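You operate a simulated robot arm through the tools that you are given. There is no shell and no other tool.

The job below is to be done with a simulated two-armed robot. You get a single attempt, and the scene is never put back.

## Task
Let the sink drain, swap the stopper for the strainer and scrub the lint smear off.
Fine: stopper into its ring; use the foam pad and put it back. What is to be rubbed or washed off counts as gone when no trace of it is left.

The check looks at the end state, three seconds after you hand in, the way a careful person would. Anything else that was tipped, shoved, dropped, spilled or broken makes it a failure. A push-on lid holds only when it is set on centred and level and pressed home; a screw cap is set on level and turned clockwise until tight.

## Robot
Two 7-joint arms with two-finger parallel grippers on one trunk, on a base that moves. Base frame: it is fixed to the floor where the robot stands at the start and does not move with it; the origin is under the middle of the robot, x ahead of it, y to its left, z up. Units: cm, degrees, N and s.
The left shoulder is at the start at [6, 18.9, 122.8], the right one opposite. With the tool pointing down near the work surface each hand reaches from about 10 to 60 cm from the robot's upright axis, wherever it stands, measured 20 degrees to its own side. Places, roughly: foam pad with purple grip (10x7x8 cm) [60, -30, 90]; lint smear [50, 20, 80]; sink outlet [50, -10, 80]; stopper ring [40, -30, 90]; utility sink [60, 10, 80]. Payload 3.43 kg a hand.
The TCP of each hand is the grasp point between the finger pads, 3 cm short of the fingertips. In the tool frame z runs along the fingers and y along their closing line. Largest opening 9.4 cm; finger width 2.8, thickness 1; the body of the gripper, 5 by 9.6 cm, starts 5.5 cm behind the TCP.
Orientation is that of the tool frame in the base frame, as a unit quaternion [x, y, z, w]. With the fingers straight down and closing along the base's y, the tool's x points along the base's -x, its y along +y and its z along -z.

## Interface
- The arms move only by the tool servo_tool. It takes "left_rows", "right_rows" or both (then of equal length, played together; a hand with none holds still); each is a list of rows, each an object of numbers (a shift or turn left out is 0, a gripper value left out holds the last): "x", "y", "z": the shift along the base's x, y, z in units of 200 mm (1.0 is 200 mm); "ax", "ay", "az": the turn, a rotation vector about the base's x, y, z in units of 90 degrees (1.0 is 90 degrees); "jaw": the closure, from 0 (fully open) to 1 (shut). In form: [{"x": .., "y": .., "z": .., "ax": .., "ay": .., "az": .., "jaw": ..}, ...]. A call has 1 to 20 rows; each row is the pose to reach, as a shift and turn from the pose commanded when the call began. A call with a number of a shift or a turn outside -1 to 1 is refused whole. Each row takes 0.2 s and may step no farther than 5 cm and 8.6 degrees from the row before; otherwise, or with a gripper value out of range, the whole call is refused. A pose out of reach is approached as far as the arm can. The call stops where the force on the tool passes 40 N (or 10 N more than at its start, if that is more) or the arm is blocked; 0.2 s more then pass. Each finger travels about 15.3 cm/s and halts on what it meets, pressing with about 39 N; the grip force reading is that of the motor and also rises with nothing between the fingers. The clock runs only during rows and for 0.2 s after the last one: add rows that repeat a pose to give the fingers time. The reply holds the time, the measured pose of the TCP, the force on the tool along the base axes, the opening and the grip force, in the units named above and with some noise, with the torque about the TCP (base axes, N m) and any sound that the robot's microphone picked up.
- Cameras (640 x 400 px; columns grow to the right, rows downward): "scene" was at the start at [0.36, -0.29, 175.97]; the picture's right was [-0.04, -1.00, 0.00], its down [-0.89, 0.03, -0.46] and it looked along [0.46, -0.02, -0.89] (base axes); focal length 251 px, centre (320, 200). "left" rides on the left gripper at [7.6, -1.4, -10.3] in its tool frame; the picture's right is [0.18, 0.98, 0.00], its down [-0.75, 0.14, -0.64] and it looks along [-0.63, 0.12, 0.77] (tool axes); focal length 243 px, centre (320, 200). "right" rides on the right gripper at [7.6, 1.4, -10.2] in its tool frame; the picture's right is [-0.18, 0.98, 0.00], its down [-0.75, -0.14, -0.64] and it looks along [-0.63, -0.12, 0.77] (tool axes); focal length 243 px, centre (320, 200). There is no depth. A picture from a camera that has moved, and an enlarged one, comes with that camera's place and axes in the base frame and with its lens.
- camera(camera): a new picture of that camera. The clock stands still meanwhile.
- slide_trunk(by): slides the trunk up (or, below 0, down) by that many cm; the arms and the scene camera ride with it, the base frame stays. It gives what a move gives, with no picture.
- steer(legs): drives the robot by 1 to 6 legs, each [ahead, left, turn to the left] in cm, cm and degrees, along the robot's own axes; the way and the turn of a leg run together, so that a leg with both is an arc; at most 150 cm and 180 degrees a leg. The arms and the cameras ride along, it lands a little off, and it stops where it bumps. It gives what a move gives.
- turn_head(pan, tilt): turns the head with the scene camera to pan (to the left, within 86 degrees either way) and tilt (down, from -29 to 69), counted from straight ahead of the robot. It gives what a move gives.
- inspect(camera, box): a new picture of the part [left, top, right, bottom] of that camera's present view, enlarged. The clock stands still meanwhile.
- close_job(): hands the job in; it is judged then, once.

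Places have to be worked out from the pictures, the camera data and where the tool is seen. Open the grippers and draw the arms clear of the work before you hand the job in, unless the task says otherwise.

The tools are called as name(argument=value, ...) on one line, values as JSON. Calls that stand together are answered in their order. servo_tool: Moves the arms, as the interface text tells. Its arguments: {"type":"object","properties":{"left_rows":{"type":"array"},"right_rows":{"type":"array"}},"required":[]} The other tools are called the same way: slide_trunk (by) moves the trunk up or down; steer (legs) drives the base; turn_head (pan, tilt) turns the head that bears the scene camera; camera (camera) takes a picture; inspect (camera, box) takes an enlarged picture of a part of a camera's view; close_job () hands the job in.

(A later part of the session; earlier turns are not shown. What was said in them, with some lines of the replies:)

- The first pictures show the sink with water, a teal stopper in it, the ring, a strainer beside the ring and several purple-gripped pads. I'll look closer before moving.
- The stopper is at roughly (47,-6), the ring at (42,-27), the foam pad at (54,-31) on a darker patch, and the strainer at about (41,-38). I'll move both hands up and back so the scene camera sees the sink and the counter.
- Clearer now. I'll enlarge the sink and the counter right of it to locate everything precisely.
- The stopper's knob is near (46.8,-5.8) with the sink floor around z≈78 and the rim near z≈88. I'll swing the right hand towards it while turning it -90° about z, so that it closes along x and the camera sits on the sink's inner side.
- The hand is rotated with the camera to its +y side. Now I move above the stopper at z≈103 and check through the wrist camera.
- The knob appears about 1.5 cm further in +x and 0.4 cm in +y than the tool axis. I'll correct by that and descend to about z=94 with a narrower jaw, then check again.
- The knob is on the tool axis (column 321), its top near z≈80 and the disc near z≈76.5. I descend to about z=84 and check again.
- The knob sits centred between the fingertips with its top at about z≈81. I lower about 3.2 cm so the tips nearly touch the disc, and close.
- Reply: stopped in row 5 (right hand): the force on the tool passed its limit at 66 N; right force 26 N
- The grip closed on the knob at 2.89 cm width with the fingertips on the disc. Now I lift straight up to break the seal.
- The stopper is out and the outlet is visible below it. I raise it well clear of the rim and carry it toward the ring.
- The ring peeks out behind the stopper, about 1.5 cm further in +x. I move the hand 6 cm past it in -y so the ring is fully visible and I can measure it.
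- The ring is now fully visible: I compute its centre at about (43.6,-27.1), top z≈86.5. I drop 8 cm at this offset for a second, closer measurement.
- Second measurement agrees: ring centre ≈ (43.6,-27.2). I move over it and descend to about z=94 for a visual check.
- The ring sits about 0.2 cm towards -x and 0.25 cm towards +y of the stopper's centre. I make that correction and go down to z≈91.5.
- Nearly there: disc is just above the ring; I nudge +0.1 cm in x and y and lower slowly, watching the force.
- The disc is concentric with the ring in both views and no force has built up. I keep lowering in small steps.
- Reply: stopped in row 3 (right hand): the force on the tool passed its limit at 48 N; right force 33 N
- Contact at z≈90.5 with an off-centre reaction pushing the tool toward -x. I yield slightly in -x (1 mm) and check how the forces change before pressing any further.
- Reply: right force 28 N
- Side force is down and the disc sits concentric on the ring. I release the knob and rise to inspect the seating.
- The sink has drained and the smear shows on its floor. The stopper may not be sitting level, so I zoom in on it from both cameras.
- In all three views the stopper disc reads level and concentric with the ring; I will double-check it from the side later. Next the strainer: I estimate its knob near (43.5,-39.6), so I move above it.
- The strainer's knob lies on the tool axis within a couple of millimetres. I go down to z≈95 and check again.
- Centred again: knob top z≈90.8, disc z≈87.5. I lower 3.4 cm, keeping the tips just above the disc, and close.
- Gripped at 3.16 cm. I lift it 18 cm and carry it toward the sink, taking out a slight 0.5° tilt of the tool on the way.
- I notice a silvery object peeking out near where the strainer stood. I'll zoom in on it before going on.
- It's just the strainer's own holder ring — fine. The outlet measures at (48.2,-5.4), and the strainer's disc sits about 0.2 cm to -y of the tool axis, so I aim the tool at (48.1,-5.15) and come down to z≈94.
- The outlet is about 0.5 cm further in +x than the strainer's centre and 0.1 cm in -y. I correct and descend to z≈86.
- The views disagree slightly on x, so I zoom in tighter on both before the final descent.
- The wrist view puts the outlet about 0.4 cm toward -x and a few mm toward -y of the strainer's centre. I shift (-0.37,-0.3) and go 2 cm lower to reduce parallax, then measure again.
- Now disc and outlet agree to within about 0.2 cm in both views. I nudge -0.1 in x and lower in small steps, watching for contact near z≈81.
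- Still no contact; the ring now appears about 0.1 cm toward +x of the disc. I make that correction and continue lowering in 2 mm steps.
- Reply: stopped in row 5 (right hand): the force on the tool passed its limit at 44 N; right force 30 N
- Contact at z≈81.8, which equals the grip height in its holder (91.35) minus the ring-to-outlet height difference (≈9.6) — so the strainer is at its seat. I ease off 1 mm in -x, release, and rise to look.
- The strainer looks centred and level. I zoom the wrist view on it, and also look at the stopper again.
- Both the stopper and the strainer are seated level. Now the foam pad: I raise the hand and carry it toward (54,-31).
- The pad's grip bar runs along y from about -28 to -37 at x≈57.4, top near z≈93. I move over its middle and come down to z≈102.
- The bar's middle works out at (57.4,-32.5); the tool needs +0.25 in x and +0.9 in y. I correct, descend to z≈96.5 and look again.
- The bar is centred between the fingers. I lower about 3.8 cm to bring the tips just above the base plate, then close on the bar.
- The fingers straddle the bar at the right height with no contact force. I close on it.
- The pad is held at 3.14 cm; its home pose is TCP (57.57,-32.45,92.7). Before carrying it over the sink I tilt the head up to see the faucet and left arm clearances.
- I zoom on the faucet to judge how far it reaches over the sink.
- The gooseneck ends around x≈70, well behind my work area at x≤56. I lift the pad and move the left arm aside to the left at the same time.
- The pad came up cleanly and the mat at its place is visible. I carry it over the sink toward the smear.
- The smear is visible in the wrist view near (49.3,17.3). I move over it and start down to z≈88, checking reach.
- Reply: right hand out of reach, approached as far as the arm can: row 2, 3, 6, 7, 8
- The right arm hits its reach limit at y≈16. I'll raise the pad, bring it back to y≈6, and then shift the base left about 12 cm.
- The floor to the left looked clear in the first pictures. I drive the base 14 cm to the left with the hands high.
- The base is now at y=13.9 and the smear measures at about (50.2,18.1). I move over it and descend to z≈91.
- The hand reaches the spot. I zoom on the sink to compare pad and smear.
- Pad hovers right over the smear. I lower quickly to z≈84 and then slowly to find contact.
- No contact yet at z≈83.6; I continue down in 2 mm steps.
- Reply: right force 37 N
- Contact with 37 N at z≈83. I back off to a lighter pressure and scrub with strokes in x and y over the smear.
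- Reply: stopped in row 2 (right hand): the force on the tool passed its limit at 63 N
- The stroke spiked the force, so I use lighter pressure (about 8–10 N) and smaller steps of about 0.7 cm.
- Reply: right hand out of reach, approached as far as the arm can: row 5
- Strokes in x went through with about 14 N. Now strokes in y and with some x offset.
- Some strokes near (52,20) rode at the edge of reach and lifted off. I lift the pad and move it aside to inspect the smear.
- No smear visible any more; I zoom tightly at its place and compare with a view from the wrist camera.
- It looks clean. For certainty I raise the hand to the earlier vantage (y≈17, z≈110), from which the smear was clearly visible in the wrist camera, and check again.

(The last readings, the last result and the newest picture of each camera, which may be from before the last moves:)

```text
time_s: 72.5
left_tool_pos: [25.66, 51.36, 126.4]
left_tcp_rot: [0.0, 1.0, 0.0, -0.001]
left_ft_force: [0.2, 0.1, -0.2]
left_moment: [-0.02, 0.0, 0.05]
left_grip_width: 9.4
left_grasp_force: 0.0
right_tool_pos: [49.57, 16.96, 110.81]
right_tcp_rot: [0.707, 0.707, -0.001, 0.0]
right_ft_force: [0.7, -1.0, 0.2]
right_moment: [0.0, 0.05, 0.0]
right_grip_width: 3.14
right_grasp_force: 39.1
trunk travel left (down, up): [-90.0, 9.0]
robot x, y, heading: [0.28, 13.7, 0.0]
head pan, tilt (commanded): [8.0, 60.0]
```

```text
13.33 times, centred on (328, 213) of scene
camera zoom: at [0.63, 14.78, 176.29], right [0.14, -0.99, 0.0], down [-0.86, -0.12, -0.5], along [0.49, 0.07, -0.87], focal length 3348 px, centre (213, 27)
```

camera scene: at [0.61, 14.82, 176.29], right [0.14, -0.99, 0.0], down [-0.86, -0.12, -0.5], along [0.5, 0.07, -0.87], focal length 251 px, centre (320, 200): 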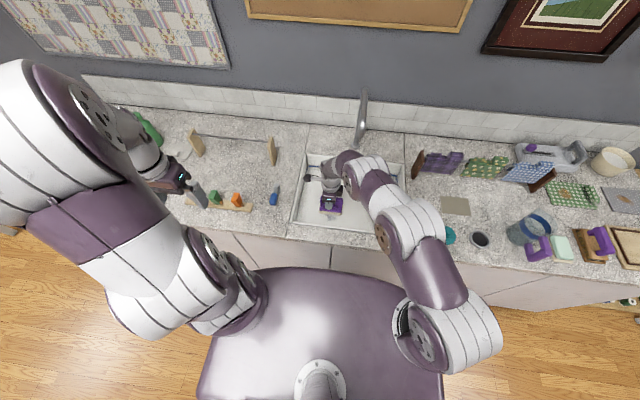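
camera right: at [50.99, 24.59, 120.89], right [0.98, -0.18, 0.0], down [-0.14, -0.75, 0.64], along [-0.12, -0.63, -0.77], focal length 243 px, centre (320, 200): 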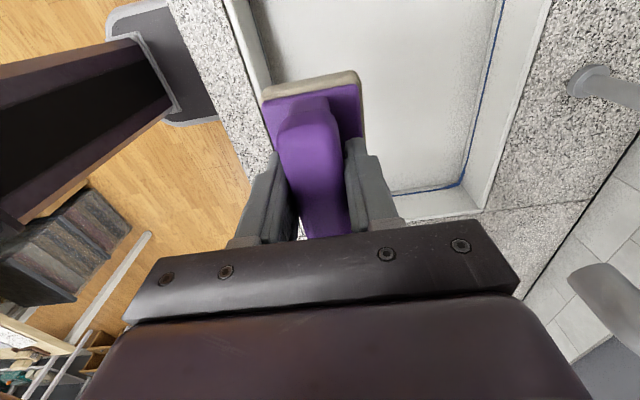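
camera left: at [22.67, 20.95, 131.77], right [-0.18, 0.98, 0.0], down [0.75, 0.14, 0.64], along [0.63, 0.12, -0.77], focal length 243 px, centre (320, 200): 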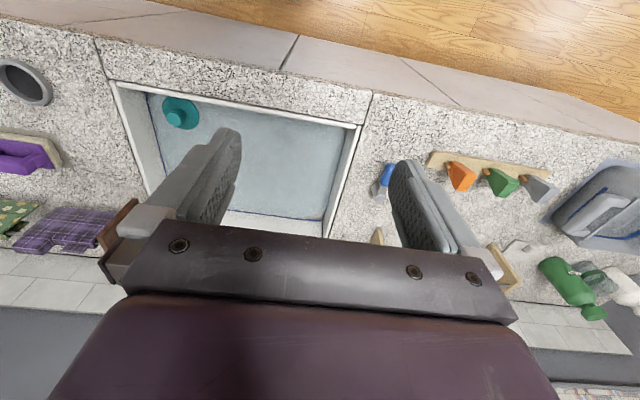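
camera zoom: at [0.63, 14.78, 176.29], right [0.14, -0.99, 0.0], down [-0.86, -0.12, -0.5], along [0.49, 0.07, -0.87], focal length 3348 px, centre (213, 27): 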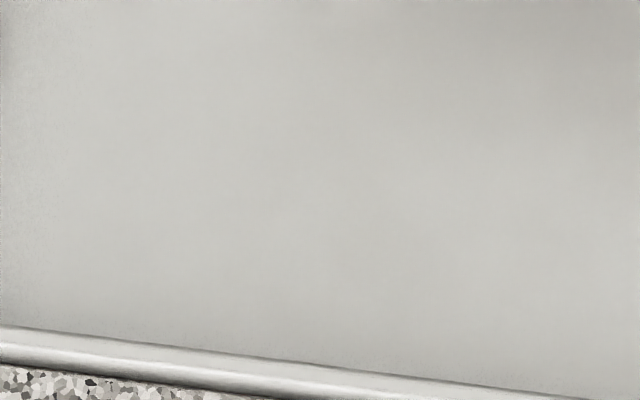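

The spot is spotless in both views. I drive the base back 14 cm to the right and restore the original head pose for comparison with the earlier pictures.

steer(legs=[[0, -14, 0]])

turn_head(pan=-2, tilt=62.8)

camera(camera="scene")

```text
time_s: 73.8
left_tool_pos: [25.63, 37.28, 126.33]
left_tcp_rot: [0.001, 1.0, -0.001, 0.0]
left_ft_force: [-0.1, 0.5, -0.5]
left_moment: [0.0, -0.02, -0.03]
left_grip_width: 9.42
left_grasp_force: 0.0
right_tool_pos: [49.67, 2.91, 110.69]
right_tcp_rot: [0.707, 0.707, -0.001, 0.001]
right_ft_force: [0.0, 0.8, -1.1]
right_moment: [0.02, 0.04, 0.02]
right_grip_width: 3.13
right_grasp_force: 39.8
trunk travel left (down, up): [-90.0, 9.0]
robot x, y, heading: [-0.02, -0.72, 0.2]
head pan, tilt (commanded): [8.0, 60.0]
```

```text
time_s: 74.5
left_tool_pos: [25.61, 37.0, 126.4]
left_tcp_rot: [0.001, 1.0, 0.0, 0.0]
left_ft_force: [-0.4, -0.8, -0.6]
left_moment: [0.03, 0.01, -0.02]
left_grip_width: 9.39
left_grasp_force: 0.1
right_tool_pos: [49.59, 2.65, 110.72]
right_tcp_rot: [0.708, 0.707, 0.0, 0.0]
right_ft_force: [0.0, -1.0, -1.2]
right_moment: [0.0, -0.01, 0.0]
right_grip_width: 3.14
right_grasp_force: 38.9
trunk travel left (down, up): [-90.0, 9.0]
robot x, y, heading: [0.43, -0.49, 0.0]
head pan, tilt (commanded): [-2.0, 62.8]
```

```text
taken
camera scene: at [0.33, -0.7, 175.97], right [-0.04, -1.0, 0.0], down [-0.89, 0.03, -0.46], along [0.46, -0.02, -0.89], focal length 251 px, centre (320, 200)
```

scene: 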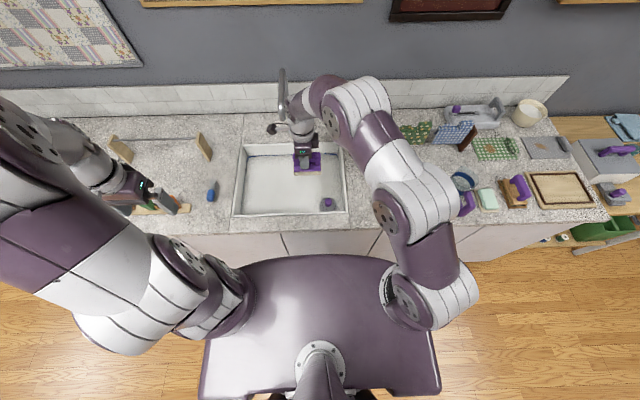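

Now I carry the pad back toward its mat at (57.6,-32.4), staying at z≈110.

servo_tool(right_rows=[{"y": -0.2, "x": 0.04}, {"y": -0.4, "x": 0.08}, {"y": -0.6, "x": 0.12}, {"y": -0.8, "x": 0.16}, {"y": -1.0, "x": 0.2}])

servo_tool(right_rows=[{"y": -0.2, "x": 0.05}, {"y": -0.4, "x": 0.1}, {"y": -0.6, "x": 0.15}, {"y": -0.76, "x": 0.2}, {"y": -0.76, "x": 0.2}])

camera(camera="right")

inspect(camera="scene", box=[340, 110, 470, 220])

```text
time_s: 75.7
left_tool_pos: [25.66, 36.89, 126.38]
left_tcp_rot: [0.001, 1.0, 0.001, 0.0]
left_ft_force: [0.8, 0.4, 0.0]
left_moment: [-0.02, 0.0, 0.0]
left_grip_width: 9.38
left_grasp_force: 0.1
right_tool_pos: [53.94, -17.54, 110.67]
right_tcp_rot: [0.707, 0.707, 0.001, -0.001]
right_ft_force: [0.1, -0.3, -0.5]
right_moment: [-0.01, 0.0, -0.03]
right_grip_width: 3.13
right_grasp_force: 38.9
trunk travel left (down, up): [-90.0, 9.0]
robot x, y, heading: [-0.19, -0.46, -0.0]
head pan, tilt (commanded): [-2.0, 62.8]
```

```text
time_s: 76.9
left_tool_pos: [25.62, 37.03, 126.43]
left_tcp_rot: [0.001, 1.0, 0.0, 0.0]
left_ft_force: [-0.1, -0.1, -0.4]
left_moment: [0.01, 0.0, 0.01]
left_grip_width: 9.4
left_grasp_force: 0.2
right_tool_pos: [57.45, -32.65, 110.66]
right_tcp_rot: [0.708, 0.706, 0.0, 0.0]
right_ft_force: [-0.3, 0.4, -0.3]
right_moment: [-0.01, 0.03, 0.02]
right_grip_width: 3.13
right_grasp_force: 39.3
trunk travel left (down, up): [-90.0, 9.0]
robot x, y, heading: [-0.34, -0.28, -0.1]
head pan, tilt (commanded): [-2.0, 62.8]
```

```text
taken
camera right: at [58.81, -25.15, 120.87], right [0.98, -0.18, 0.0], down [-0.14, -0.75, 0.64], along [-0.12, -0.63, -0.77], focal length 243 px, centre (320, 200)
```

right: 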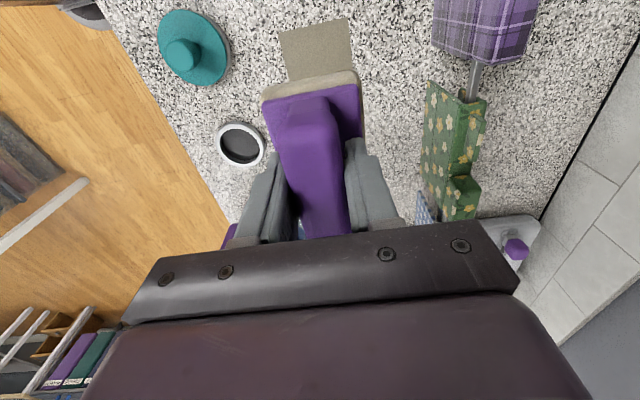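

```text
3.64 times, centred on (405, 165) of scene
camera zoom: at [0.33, -0.6, 175.97], right [-0.04, -1.0, 0.0], down [-0.89, 0.03, -0.46], along [0.46, -0.02, -0.89], focal length 913 px, centre (11, 327)
```

zoom: 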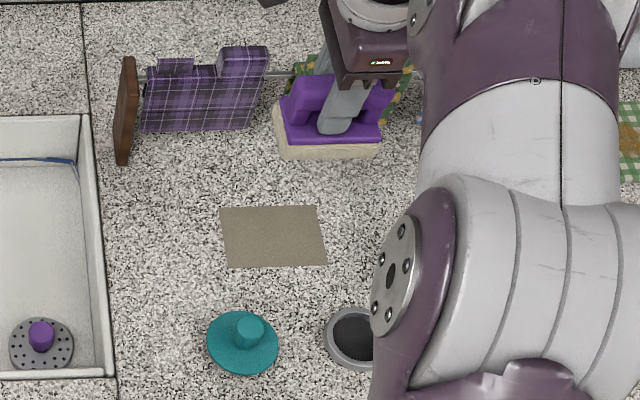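

Aligned with the recorded home pose within 2 mm. I descend to z≈98 and compare the mat margins with the earlier picture.

servo_tool(right_rows=[{"x": 0.005, "y": 0.01, "z": -0.2}, {"x": 0.005, "y": 0.01, "z": -0.4}, {"x": 0.005, "y": 0.01, "z": -0.6}, {"x": 0.005, "y": 0.01, "z": -0.7}, {"x": 0.005, "y": 0.01, "z": -0.7}])

camera(camera="right")

inspect(camera="scene", box=[360, 140, 430, 200])

```text
time_s: 78.1
left_tool_pos: [25.52, 37.03, 126.4]
left_tcp_rot: [0.0, 1.0, 0.0, 0.0]
left_ft_force: [-0.1, 0.4, -0.1]
left_moment: [0.02, 0.04, 0.02]
left_grip_width: 9.4
left_grasp_force: 0.0
right_tool_pos: [57.46, -32.29, 96.74]
right_tcp_rot: [0.708, 0.706, 0.001, 0.001]
right_ft_force: [-0.5, -0.4, -1.2]
right_moment: [-0.03, 0.0, 0.01]
right_grip_width: 3.14
right_grasp_force: 38.8
trunk travel left (down, up): [-90.0, 9.0]
robot x, y, heading: [-0.3, -0.44, -0.1]
head pan, tilt (commanded): [-2.0, 62.8]
```

```text
taken
camera right: at [58.87, -24.82, 106.94], right [0.98, -0.19, 0.0], down [-0.14, -0.75, 0.64], along [-0.12, -0.63, -0.77], focal length 243 px, centre (320, 200)
```

right: 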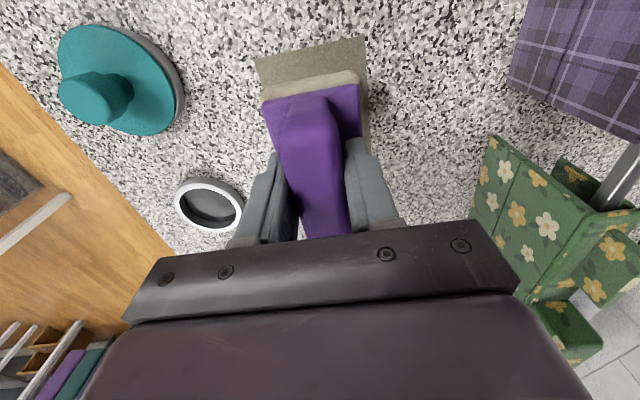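

```text
6.67 times, centred on (395, 170) of scene
camera zoom: at [0.29, -0.6, 175.97], right [-0.04, -1.0, 0.0], down [-0.89, 0.03, -0.46], along [0.46, -0.02, -0.89], focal length 1674 px, centre (-180, 400)
```

zoom: 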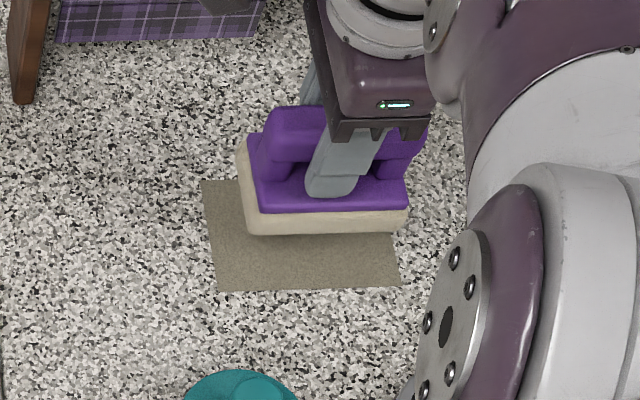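

Compared with the same height before, the mat sits ~4 px to the right, i.e. the hand is about 0.3 cm short in x. I correct and lower to z≈93.4.

servo_tool(right_rows=[{"x": 0.014}, {"x": 0.014, "z": -0.08}, {"x": 0.014, "z": -0.14}, {"x": 0.014, "z": -0.17}, {"x": 0.014, "z": -0.17}])

camera(camera="right")

inspect(camera="scene", box=[360, 140, 430, 200])

```text
time_s: 79.3
left_tool_pos: [25.67, 37.04, 126.42]
left_tcp_rot: [0.001, 1.0, 0.001, 0.0]
left_ft_force: [-0.6, 0.9, 0.4]
left_moment: [0.01, 0.01, 0.03]
left_grip_width: 9.38
left_grasp_force: 0.2
right_tool_pos: [57.94, -32.32, 93.3]
right_tcp_rot: [0.708, 0.707, 0.0, -0.001]
right_ft_force: [-0.3, 0.2, -0.7]
right_moment: [0.02, -0.05, 0.05]
right_grip_width: 3.17
right_grasp_force: 38.8
trunk travel left (down, up): [-90.0, 9.0]
robot x, y, heading: [0.06, -0.2, -0.1]
head pan, tilt (commanded): [-2.0, 62.8]
```

```text
taken
camera right: at [59.28, -24.73, 103.46], right [0.98, -0.19, 0.0], down [-0.14, -0.75, 0.64], along [-0.12, -0.63, -0.77], focal length 243 px, centre (320, 200)
```

right: 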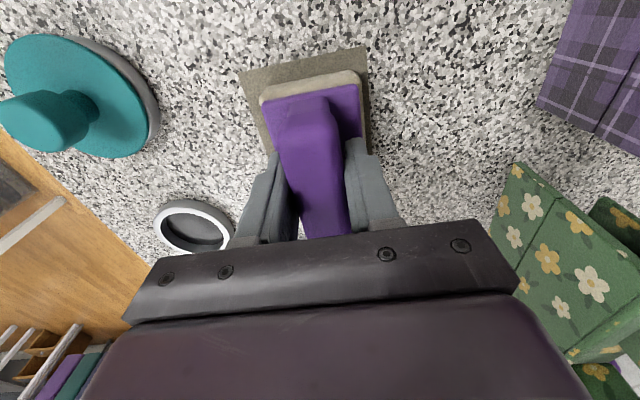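

```text
6.67 times, centred on (395, 170) of scene
camera zoom: at [0.33, -0.61, 175.97], right [-0.04, -1.0, 0.0], down [-0.89, 0.03, -0.46], along [0.46, -0.02, -0.89], focal length 1674 px, centre (-180, 400)
```

zoom: 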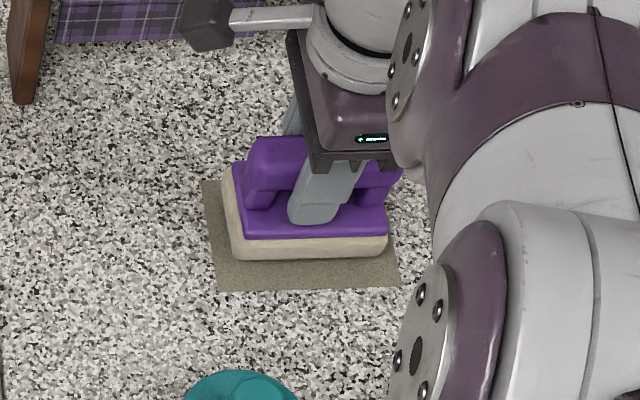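

Now the margins show the hand about 0.3 cm too far in +x. I move -0.3 in x and lower to contact slowly.

servo_tool(right_rows=[{"x": -0.015}, {"x": -0.016, "z": -0.01}, {"x": -0.016, "z": -0.02}, {"x": -0.016, "z": -0.025}, {"x": -0.016, "z": -0.025}])

camera(camera="right")

inspect(camera="scene", box=[360, 140, 430, 200])

```text
time_s: 80.5
left_tool_pos: [25.49, 36.95, 126.44]
left_tcp_rot: [0.001, 1.0, 0.0, 0.0]
left_ft_force: [0.1, -0.4, 0.0]
left_moment: [-0.05, 0.02, 0.02]
left_grip_width: 9.38
left_grasp_force: 0.0
right_tool_pos: [57.52, -32.36, 92.77]
right_tcp_rot: [0.708, 0.706, 0.0, 0.0]
right_ft_force: [-1.0, 0.2, -0.2]
right_moment: [-0.01, -0.03, 0.02]
right_grip_width: 3.14
right_grasp_force: 38.7
trunk travel left (down, up): [-90.0, 9.0]
robot x, y, heading: [-0.16, -0.24, -0.1]
head pan, tilt (commanded): [-2.0, 62.8]
```

```text
taken
camera right: at [58.94, -24.74, 102.9], right [0.98, -0.19, 0.0], down [-0.14, -0.75, 0.64], along [-0.12, -0.63, -0.77], focal length 243 px, centre (320, 200)
```

right: 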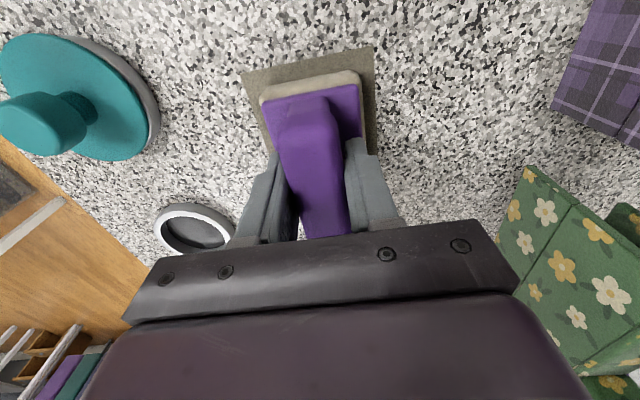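

```text
6.67 times, centred on (395, 170) of scene
camera zoom: at [0.34, -0.61, 175.97], right [-0.04, -1.0, 0.0], down [-0.89, 0.03, -0.46], along [0.46, -0.02, -0.89], focal length 1674 px, centre (-180, 400)
```

zoom: 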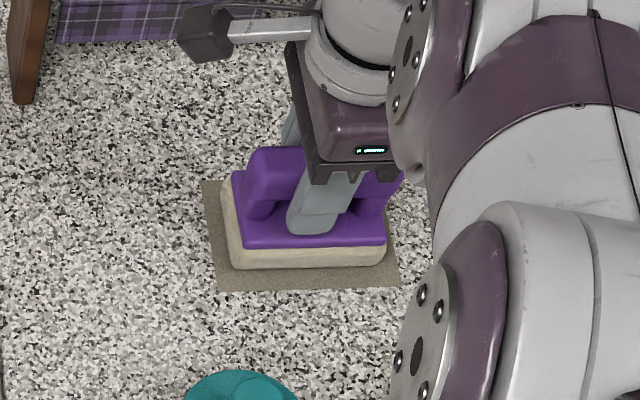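

The view matches the home picture almost pixel for pixel. I lower the last millimetres until I feel light contact.

servo_tool(right_rows=[{"z": -0.005}, {"z": -0.01}, {"z": -0.014}, {"z": -0.014}])

```text
time_s: 81.5
left_tool_pos: [25.63, 37.11, 126.37]
left_tcp_rot: [0.001, 1.0, 0.0, 0.0]
left_ft_force: [0.7, 0.2, -0.2]
left_moment: [-0.01, -0.03, -0.03]
left_grip_width: 9.4
left_grasp_force: 0.0
right_tool_pos: [57.61, -32.4, 92.46]
right_tcp_rot: [0.708, 0.706, -0.001, 0.0]
right_ft_force: [-0.3, 0.0, -0.4]
right_moment: [-0.02, -0.01, 0.02]
right_grip_width: 3.15
right_grasp_force: 39.1
trunk travel left (down, up): [-90.0, 9.0]
robot x, y, heading: [-0.36, -0.46, -0.2]
head pan, tilt (commanded): [-2.0, 62.8]
```

No contact yet — the bar may have slid up a little in the grip while scrubbing. I continue down in 1 mm steps.

servo_tool(right_rows=[{"z": -0.006}, {"z": -0.012}, {"z": -0.018}, {"z": -0.018}])

inspect(camera="scene", box=[375, 150, 415, 190])

```text
time_s: 82.5
left_tool_pos: [25.3, 37.23, 126.4]
left_tcp_rot: [0.001, 1.0, 0.0, 0.001]
left_ft_force: [-0.1, -0.8, 0.4]
left_moment: [0.03, 0.0, 0.04]
left_grip_width: 9.41
left_grasp_force: 0.0
right_tool_pos: [57.57, -32.33, 92.47]
right_tcp_rot: [0.708, 0.706, 0.003, 0.003]
right_ft_force: [0.6, -5.3, 25.9]
right_moment: [-0.01, 0.24, 0.02]
right_grip_width: 3.13
right_grasp_force: 39.4
trunk travel left (down, up): [-90.0, 9.0]
robot x, y, heading: [0.02, 0.15, -0.1]
head pan, tilt (commanded): [-2.0, 62.8]
```

```text
10.00 times, centred on (395, 170) of scene
camera zoom: at [-0.08, -0.49, 176.0], right [-0.04, -1.0, 0.0], down [-0.89, 0.03, -0.46], along [0.46, -0.02, -0.89], focal length 2511 px, centre (-430, 500)
```

zoom: 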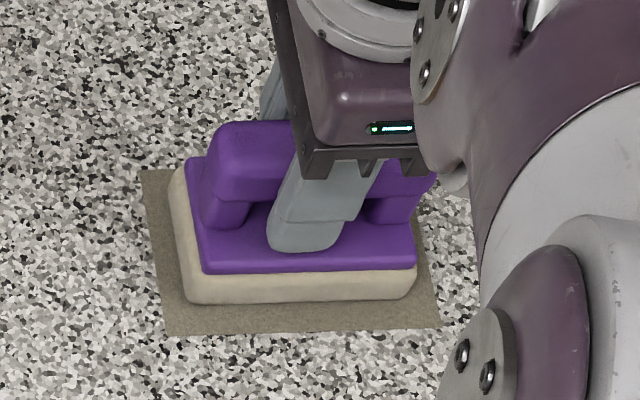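

Contact at 26 N. I ease up 2 mm, open to the earlier 6.6 cm, and rise straight up.

servo_tool(right_rows=[{"z": 0.008}, {"z": 0.01, "jaw": 0.3}, {"z": 0.01, "jaw": 0.3}, {"z": 0.01, "jaw": 0.3}, {"z": 0.08}, {"z": 0.25}, {"z": 0.45}, {"z": 0.65}, {"z": 0.85}, {"z": 0.85}])

camera(camera="right")

inspect(camera="scene", box=[340, 110, 470, 220])

```text
time_s: 84.7
left_tool_pos: [25.57, 37.05, 126.35]
left_tcp_rot: [0.0, 1.0, -0.001, 0.0]
left_ft_force: [0.6, 0.4, -0.1]
left_moment: [0.01, 0.0, -0.01]
left_grip_width: 9.39
left_grasp_force: 0.0
right_tool_pos: [57.74, -32.07, 109.12]
right_tcp_rot: [0.708, 0.707, -0.001, 0.001]
right_ft_force: [0.6, -0.1, -0.2]
right_moment: [-0.02, 0.0, -0.03]
right_grip_width: 6.6
right_grasp_force: 0.0
trunk travel left (down, up): [-90.0, 9.0]
robot x, y, heading: [-0.22, -0.37, 0.1]
head pan, tilt (commanded): [-2.0, 62.8]
```

```text
taken
camera right: at [59.24, -24.61, 119.37], right [0.98, -0.18, 0.0], down [-0.14, -0.75, 0.64], along [-0.12, -0.63, -0.77], focal length 243 px, centre (320, 200)
```

right: 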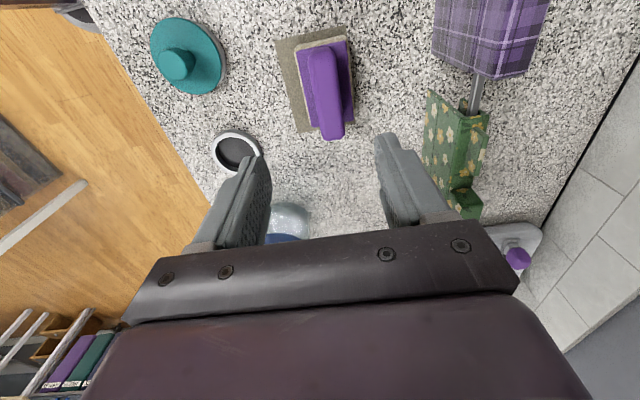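

```text
3.64 times, centred on (405, 165) of scene
camera zoom: at [0.38, -0.64, 175.97], right [-0.04, -1.0, 0.0], down [-0.89, 0.03, -0.46], along [0.46, -0.02, -0.89], focal length 913 px, centre (11, 327)
```

zoom: 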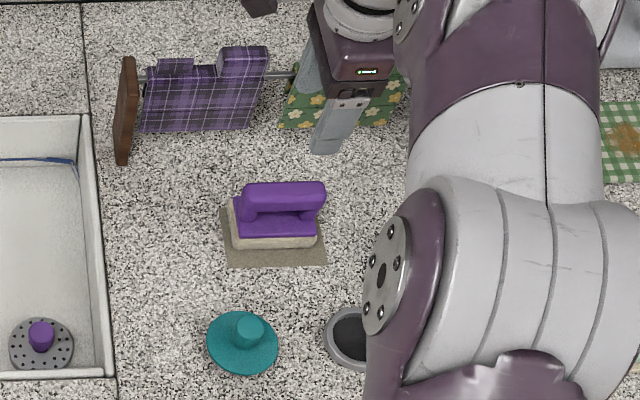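

The pad is back on its mat, but seems shifted a few mm toward +x compared with the start. I zoom in to measure.

inspect(camera="right", box=[260, 10, 380, 150])

inspect(camera="scene", box=[350, 160, 430, 220])

```text
2.86 times, centred on (320, 80) of right
camera zoom: at [59.24, -24.61, 119.37], right [0.98, -0.18, 0.0], down [-0.14, -0.75, 0.64], along [-0.12, -0.63, -0.77], focal length 693 px, centre (320, 543)
```

zoom: 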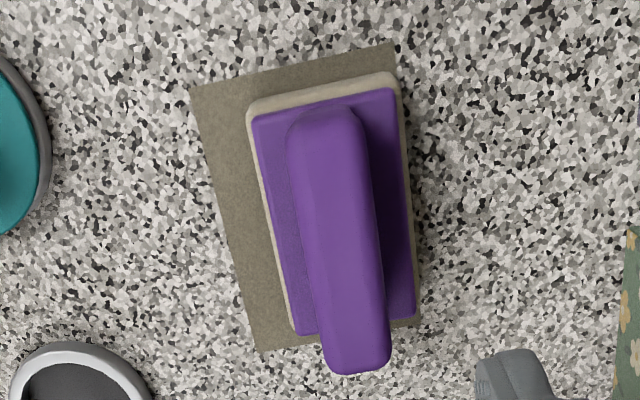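

```text
6.67 times, centred on (390, 190) of scene
camera zoom: at [0.38, -0.64, 175.97], right [-0.04, -1.0, 0.0], down [-0.89, 0.03, -0.46], along [0.46, -0.02, -0.89], focal length 1674 px, centre (-147, 267)
```

zoom: 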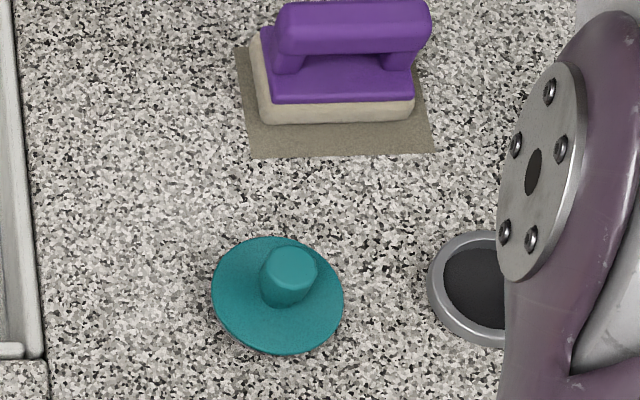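

The pad ended about 1 cm toward +x and a few mm toward +y of its original place — it shifted during release. I'll regrip it: first back over the bar, now at about (58.6,-32.4).

servo_tool(right_rows=[{"x": 0.04, "y": -0.015, "z": -0.15}, {"x": 0.04, "y": -0.015, "z": -0.35}, {"x": 0.04, "y": -0.015, "z": -0.55}, {"x": 0.04, "y": -0.015, "z": -0.63}, {"x": 0.04, "y": -0.015, "z": -0.63}])

camera(camera="right")

```text
time_s: 85.9
left_tool_pos: [25.53, 37.19, 126.38]
left_tcp_rot: [0.001, 1.0, 0.0, 0.0]
left_ft_force: [0.4, -0.7, -0.6]
left_moment: [0.01, 0.0, 0.01]
left_grip_width: 9.38
left_grasp_force: 0.0
right_tool_pos: [58.71, -32.51, 96.5]
right_tcp_rot: [0.708, 0.706, 0.001, 0.0]
right_ft_force: [0.1, 0.2, -0.8]
right_moment: [-0.02, -0.02, -0.03]
right_grip_width: 6.57
right_grasp_force: 0.0
trunk travel left (down, up): [-90.0, 9.0]
robot x, y, heading: [-0.42, -0.36, 0.1]
head pan, tilt (commanded): [-2.0, 62.8]
```

```text
taken
camera right: at [60.11, -24.86, 106.76], right [0.98, -0.19, 0.0], down [-0.14, -0.75, 0.64], along [-0.12, -0.63, -0.77], focal length 243 px, centre (320, 200)
```

right: 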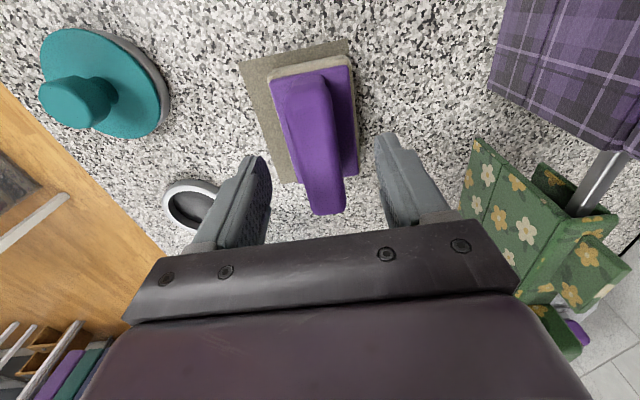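

The bar is again between the fingers; I shift -0.2 in x, lower to z≈92.8 and close.

servo_tool(right_rows=[{"x": -0.011, "z": -0.08}, {"x": -0.011, "z": -0.14}, {"x": -0.011, "z": -0.17}, {"x": -0.011, "z": -0.185}, {"x": -0.011, "z": -0.185}, {"x": -0.011, "z": -0.185, "jaw": 0.6}, {"x": -0.011, "z": -0.185, "jaw": 1.0}, {"x": -0.011, "z": -0.185, "jaw": 1.0}, {"x": -0.011, "z": -0.185, "jaw": 1.0}])

camera(camera="right")

inspect(camera="scene", box=[360, 140, 430, 200])

```text
time_s: 87.9
left_tool_pos: [25.62, 37.05, 126.36]
left_tcp_rot: [0.001, 1.0, 0.0, -0.001]
left_ft_force: [0.0, 0.3, 0.1]
left_moment: [0.01, 0.03, -0.01]
left_grip_width: 9.4
left_grasp_force: 0.1
right_tool_pos: [58.28, -32.58, 92.78]
right_tcp_rot: [0.708, 0.706, 0.0, 0.0]
right_ft_force: [0.4, 0.5, 0.5]
right_moment: [-0.05, -0.01, 0.04]
right_grip_width: 3.14
right_grasp_force: 39.2
trunk travel left (down, up): [-90.0, 9.0]
robot x, y, heading: [-0.28, -0.24, -0.2]
head pan, tilt (commanded): [-2.0, 62.8]
```

```text
taken
camera right: at [59.69, -24.98, 102.98], right [0.98, -0.19, 0.0], down [-0.14, -0.75, 0.64], along [-0.12, -0.63, -0.77], focal length 243 px, centre (320, 200)
```

right: 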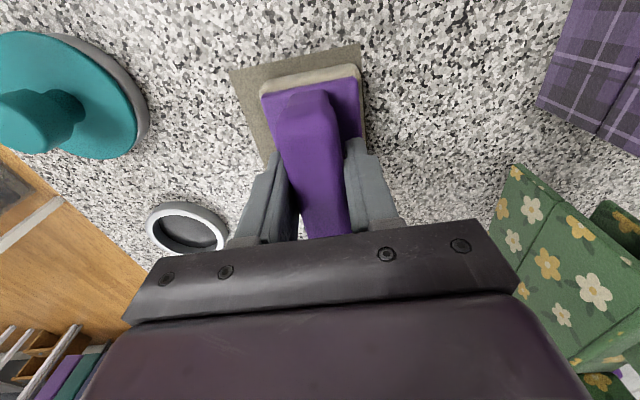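

```text
6.67 times, centred on (395, 170) of scene
camera zoom: at [0.33, -0.61, 175.97], right [-0.04, -1.0, 0.0], down [-0.89, 0.03, -0.46], along [0.46, -0.02, -0.89], focal length 1674 px, centre (-180, 400)
```

zoom: 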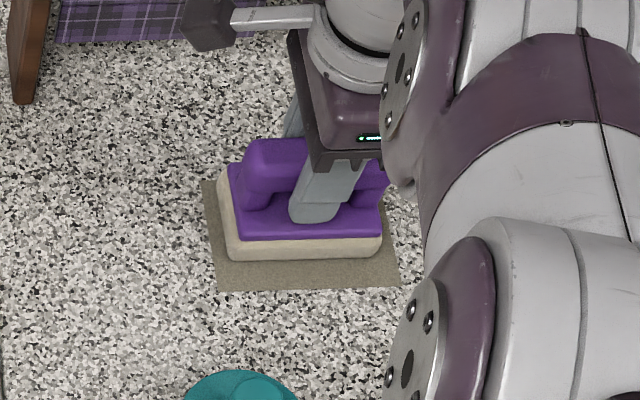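

Gripped again; the pad must go about -0.88 cm in x and -0.35 cm in y. I lift it 6 mm, shift, and come down to just above contact.

servo_tool(right_rows=[{"z": 0.02}, {"z": 0.03}, {"z": 0.03, "x": -0.022, "y": -0.008}, {"z": 0.03, "x": -0.044, "y": -0.017}, {"z": 0.02, "x": -0.044, "y": -0.017}, {"z": 0.01, "x": -0.044, "y": -0.017}, {"z": 0.005, "x": -0.044, "y": -0.017}, {"z": 0.005, "x": -0.044, "y": -0.017}])

camera(camera="right")

inspect(camera="scene", box=[360, 140, 430, 200])

```text
time_s: 89.7
left_tool_pos: [25.68, 37.01, 126.4]
left_tcp_rot: [0.001, 1.0, 0.0, 0.0]
left_ft_force: [0.0, -0.7, 0.8]
left_moment: [-0.01, -0.02, 0.01]
left_grip_width: 9.38
left_grasp_force: 0.2
right_tool_pos: [57.4, -32.82, 92.95]
right_tcp_rot: [0.707, 0.707, 0.001, 0.001]
right_ft_force: [-0.6, 0.0, 0.3]
right_moment: [0.0, 0.01, 0.0]
right_grip_width: 3.12
right_grasp_force: 39.4
trunk travel left (down, up): [-90.0, 9.0]
robot x, y, heading: [-0.01, -0.47, -0.1]
head pan, tilt (commanded): [-2.0, 62.8]
```

```text
taken
camera right: at [58.74, -25.34, 103.08], right [0.98, -0.19, 0.0], down [-0.14, -0.75, 0.64], along [-0.12, -0.63, -0.77], focal length 243 px, centre (320, 200)
```

right: 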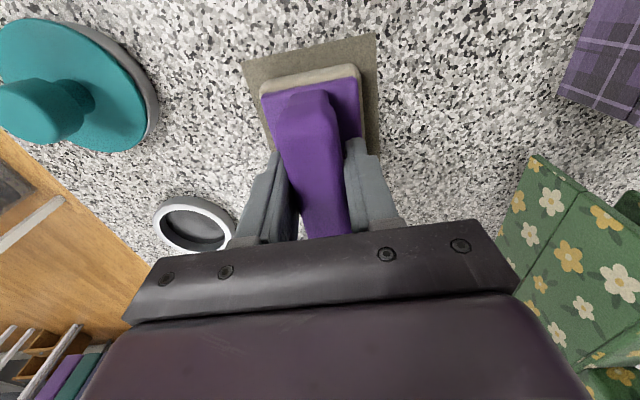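

```text
6.67 times, centred on (395, 170) of scene
camera zoom: at [0.35, -0.61, 175.97], right [-0.04, -1.0, 0.0], down [-0.89, 0.03, -0.46], along [0.46, -0.02, -0.89], focal length 1674 px, centre (-180, 400)
```

zoom: 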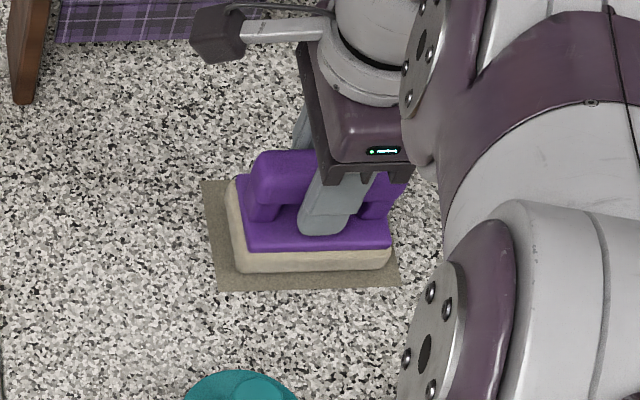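

The pad now matches its original margins to within about 2 mm (slightly too far -y). I shift +0.15 in y and lower gently until light contact.

servo_tool(right_rows=[{"y": 0.008}, {"y": 0.008, "z": -0.005}, {"y": 0.008, "z": -0.01}, {"y": 0.008, "z": -0.013}, {"y": 0.008, "z": -0.013}])

```text
time_s: 90.9
left_tool_pos: [25.58, 37.14, 126.59]
left_tcp_rot: [0.001, 1.0, 0.001, 0.0]
left_ft_force: [0.3, -0.1, 0.0]
left_moment: [-0.01, 0.01, 0.0]
left_grip_width: 9.4
left_grasp_force: 0.0
right_tool_pos: [57.36, -32.73, 92.75]
right_tcp_rot: [0.708, 0.706, 0.0, 0.002]
right_ft_force: [0.6, -0.2, 10.0]
right_moment: [0.03, 0.19, 0.0]
right_grip_width: 3.15
right_grasp_force: 39.5
trunk travel left (down, up): [-90.0, 9.0]
robot x, y, heading: [-0.11, -0.3, -0.2]
head pan, tilt (commanded): [-2.0, 62.8]
```

Light contact at 10 N. I open in small jaw steps, then look before rising.

servo_tool(right_rows=[{"z": 0.002, "jaw": 0.67}, {"z": 0.002, "jaw": 0.65}, {"z": 0.002, "jaw": 0.63}, {"z": 0.002, "jaw": 0.6}, {"z": 0.002, "jaw": 0.56}, {"z": 0.002, "jaw": 0.5}, {"z": 0.002, "jaw": 0.5}])

camera(camera="right")

inspect(camera="scene", box=[360, 140, 430, 200])

```text
time_s: 92.5
left_tool_pos: [25.45, 37.06, 126.44]
left_tcp_rot: [0.001, 1.0, -0.001, 0.0]
left_ft_force: [-0.3, -0.3, 0.5]
left_moment: [-0.01, -0.01, -0.05]
left_grip_width: 9.4
left_grasp_force: 0.0
right_tool_pos: [57.31, -32.69, 92.73]
right_tcp_rot: [0.707, 0.707, 0.0, -0.001]
right_ft_force: [0.2, 0.9, -0.3]
right_moment: [0.01, -0.02, 0.0]
right_grip_width: 4.7
right_grasp_force: 0.2
trunk travel left (down, up): [-90.0, 9.0]
robot x, y, heading: [0.05, -0.5, 0.0]
head pan, tilt (commanded): [-2.0, 62.8]
```

```text
taken
camera right: at [58.7, -25.18, 102.86], right [0.98, -0.19, 0.0], down [-0.14, -0.75, 0.64], along [-0.12, -0.63, -0.77], focal length 243 px, centre (320, 200)
```

right: 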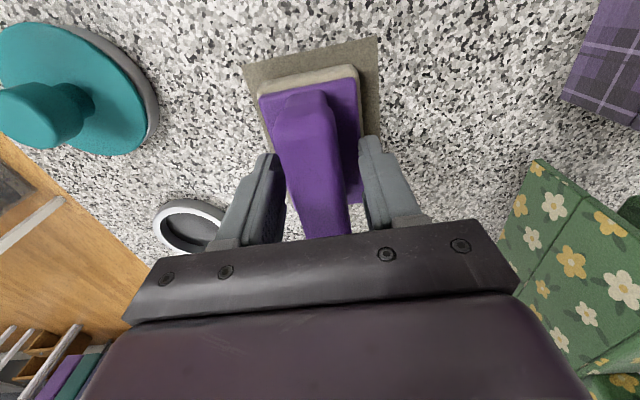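

```text
6.67 times, centred on (395, 170) of scene
camera zoom: at [0.33, -0.61, 175.97], right [-0.04, -1.0, 0.0], down [-0.89, 0.03, -0.46], along [0.46, -0.02, -0.89], focal length 1674 px, centre (-180, 400)
```

zoom: 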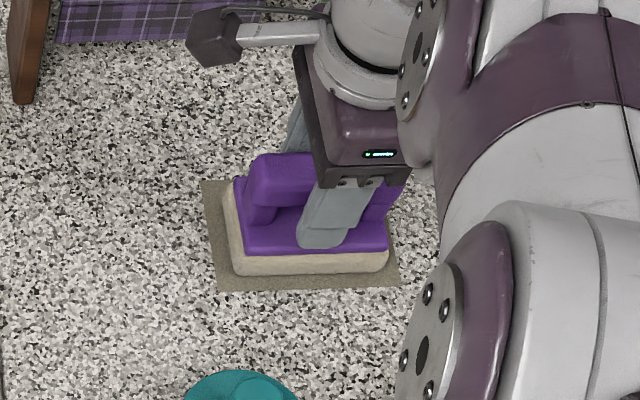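

The pad is within about 2 mm of its original spot. I rise straight up and check.

servo_tool(right_rows=[{"z": 0.05}, {"z": 0.12}, {"z": 0.25}, {"z": 0.45}, {"z": 0.65}, {"z": 0.85}, {"z": 0.85}])

camera(camera="right")

inspect(camera="scene", box=[350, 160, 430, 220])

```text
time_s: 94.1
left_tool_pos: [25.74, 37.06, 126.43]
left_tcp_rot: [0.0, 1.0, -0.001, 0.0]
left_ft_force: [-0.4, 0.9, 0.6]
left_moment: [0.01, 0.01, 0.01]
left_grip_width: 9.39
left_grasp_force: 0.2
right_tool_pos: [57.63, -32.7, 109.74]
right_tcp_rot: [0.708, 0.707, 0.0, 0.0]
right_ft_force: [-0.6, 0.6, 0.2]
right_moment: [0.0, -0.01, 0.0]
right_grip_width: 4.71
right_grasp_force: 0.1
trunk travel left (down, up): [-90.0, 9.0]
robot x, y, heading: [0.24, -0.13, -0.3]
head pan, tilt (commanded): [-2.0, 62.8]
```

```text
taken
camera right: at [59.01, -25.08, 119.86], right [0.98, -0.19, 0.0], down [-0.14, -0.75, 0.64], along [-0.12, -0.63, -0.77], focal length 243 px, centre (320, 200)
```

right: 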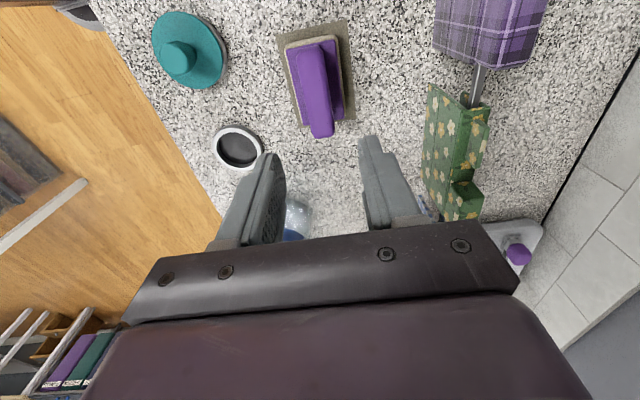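

```text
6.67 times, centred on (390, 190) of scene
camera zoom: at [0.37, -0.63, 175.97], right [-0.04, -1.0, 0.0], down [-0.89, 0.03, -0.46], along [0.46, -0.02, -0.89], focal length 1674 px, centre (-147, 267)
```

zoom: 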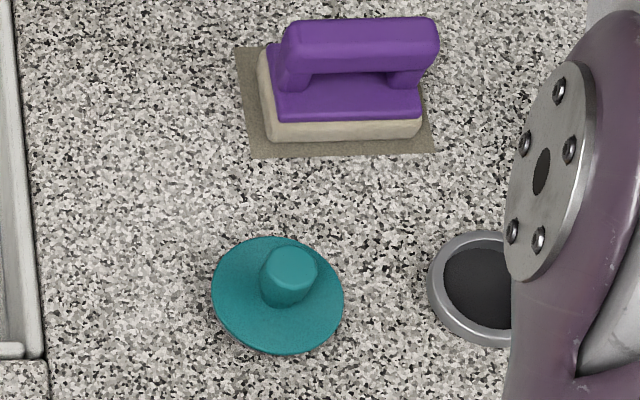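

The pad now sits as it did at the start. I check the stopper from this side once more, and the whole counter.

inspect(camera="right", box=[130, 0, 270, 180])

inspect(camera="scene", box=[225, 130, 365, 230])

```text
2.22 times, centred on (200, 90) of right
camera zoom: at [59.01, -25.08, 119.86], right [0.98, -0.19, 0.0], down [-0.14, -0.75, 0.64], along [-0.12, -0.63, -0.77], focal length 539 px, centre (587, 444)
```

zoom: 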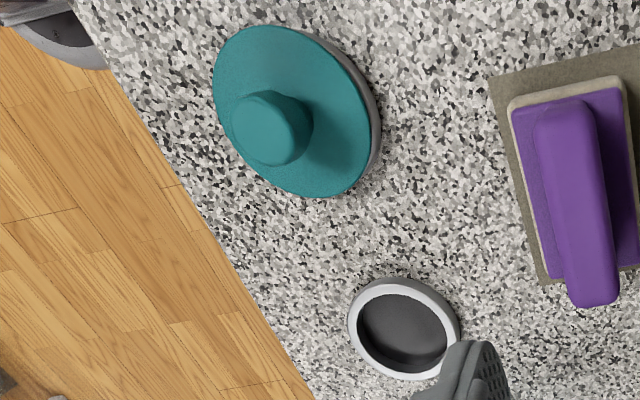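

```text
4.00 times, centred on (295, 180) of scene
camera zoom: at [0.37, -0.63, 175.97], right [-0.04, -1.0, 0.0], down [-0.89, 0.03, -0.46], along [0.46, -0.02, -0.89], focal length 1004 px, centre (420, 280)
```

zoom: 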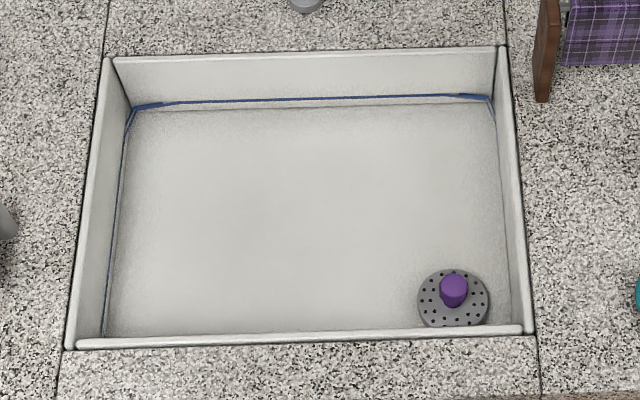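

Everything is in place: sink empty and clean, strainer in the outlet, stopper in its ring, pad on its mat. I open the right gripper and draw the arm up and back, clear of the work.

servo_tool(right_rows=[{"z": 0.2}, {"z": 0.4}, {"z": 0.4, "x": -0.2, "jaw": 0.0}, {"z": 0.4, "x": -0.4}, {"z": 0.4, "x": -0.6}, {"z": 0.4, "x": -0.8}, {"z": 0.4, "x": -1.0}, {"z": 0.4, "x": -1.0}])

servo_tool(right_rows=[{"x": -0.15}, {"x": -0.3}, {"x": -0.4}, {"x": -0.4}])

camera(camera="scene")

inspect(camera="scene", box=[330, 110, 530, 220])

```text
time_s: 95.9
left_tool_pos: [25.58, 37.11, 126.46]
left_tcp_rot: [0.001, 1.0, 0.0, 0.001]
left_ft_force: [0.1, -0.2, 0.3]
left_moment: [-0.02, 0.01, -0.01]
left_grip_width: 9.38
left_grasp_force: 0.0
right_tool_pos: [37.6, -32.8, 117.49]
right_tcp_rot: [0.708, 0.706, 0.0, 0.0]
right_ft_force: [0.2, 0.8, -0.6]
right_moment: [-0.01, 0.05, 0.0]
right_grip_width: 9.4
right_grasp_force: 0.0
right hand out of reach, approached as far as the arm can: row 1, 2
trunk travel left (down, up): [-90.0, 9.0]
robot x, y, heading: [-0.12, -0.39, -0.3]
head pan, tilt (commanded): [-2.0, 62.8]
```

```text
time_s: 96.9
left_tool_pos: [25.59, 37.1, 126.48]
left_tcp_rot: [0.0, 1.0, 0.0, 0.0]
left_ft_force: [0.4, 0.6, 0.6]
left_moment: [0.02, 0.0, 0.0]
left_grip_width: 9.42
left_grasp_force: 0.0
right_tool_pos: [29.22, -32.62, 117.73]
right_tcp_rot: [0.707, 0.708, 0.0, 0.0]
right_ft_force: [0.4, -0.4, -0.5]
right_moment: [0.0, 0.0, 0.01]
right_grip_width: 9.39
right_grasp_force: 0.0
trunk travel left (down, up): [-90.0, 9.0]
robot x, y, heading: [-0.11, -0.62, -0.3]
head pan, tilt (commanded): [-2.0, 62.8]
```

```text
taken
camera scene: at [0.31, -0.61, 175.97], right [-0.04, -1.0, 0.0], down [-0.89, 0.03, -0.46], along [0.46, -0.02, -0.89], focal length 251 px, centre (320, 200)
```

scene: 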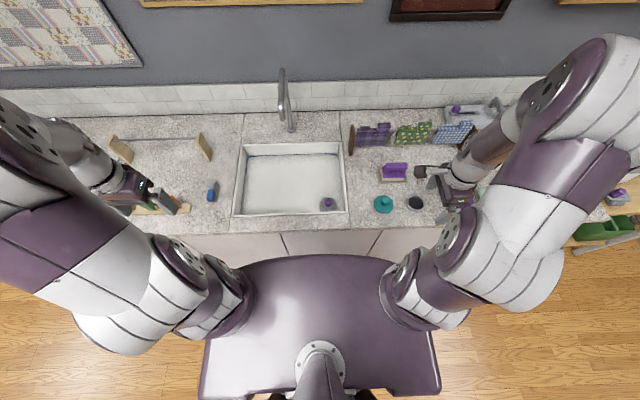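

```text
3.20 times, centred on (430, 165) of scene
camera zoom: at [0.31, -0.61, 175.97], right [-0.04, -1.0, 0.0], down [-0.89, 0.03, -0.46], along [0.46, -0.02, -0.89], focal length 804 px, centre (-32, 312)
```

zoom: 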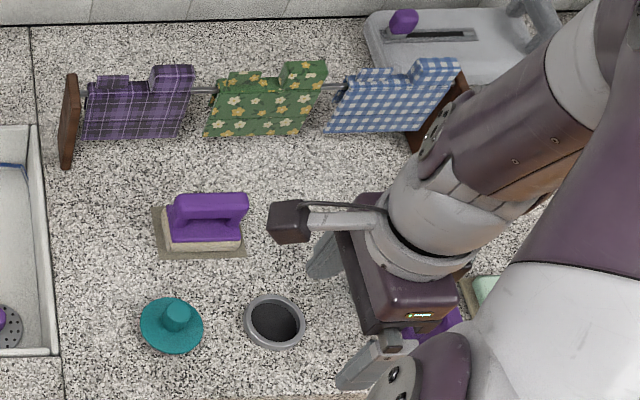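

A last look through the right camera to confirm nothing on the right side was disturbed.

camera(camera="right")

camera(camera="left")

```text
taken
camera right: at [30.61, -25.08, 127.88], right [0.98, -0.18, 0.0], down [-0.14, -0.75, 0.64], along [-0.12, -0.63, -0.77], focal length 243 px, centre (320, 200)
```

right: 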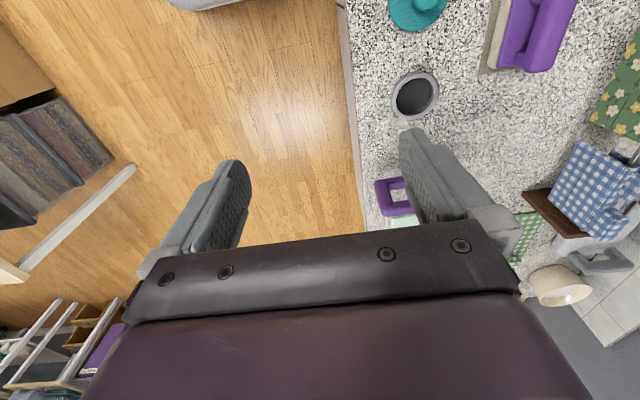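

```text
taken
camera left: at [17.93, 35.53, 136.58], right [-0.18, 0.98, 0.0], down [0.75, 0.14, 0.64], along [0.63, 0.12, -0.77], focal length 243 px, centre (320, 200)
```

left: 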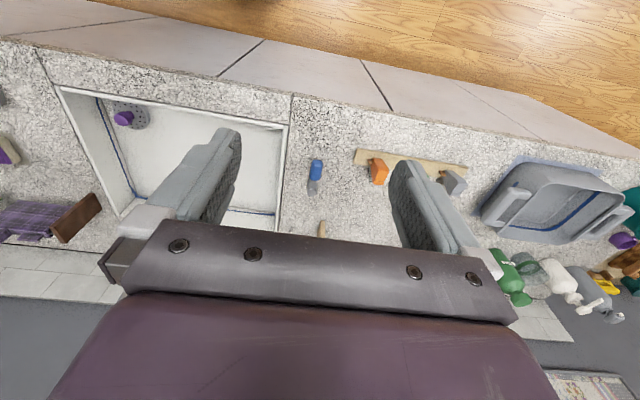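

All objects stand undisturbed, the sink is drained and clean, the strainer is in the outlet, the stopper in its ring and the foam pad on its mat. Both grippers are open and clear, so I hand the job in.

close_job()

```text
The job is handed in.
```

The job is handed in, and every part of it looked done in the last camera views. I haven't seen the check's verdict.

- **Sink:** it drained once the stopper was out, and the last views show it empty.
- **Stopper:** it sits level in its ring on the counter.
- **Strainer:** it sits level and centred in the sink outlet. Its own holder on the counter is now empty.
- **Lint smear:** I scrubbed it with the foam pad, and close-up views from two cameras show no trace left.
- **Foam pad:** it is back on its mat, about 2 mm from where it started. On my first release it shifted about 1 cm, so I picked it up again and corrected it.

The right arm couldn't reach the smear from the starting position. I drove the base about 14 cm to the left for the scrubbing and then back. Both grippers are open and clear of the work, and I saw nothing else moved or knocked over.
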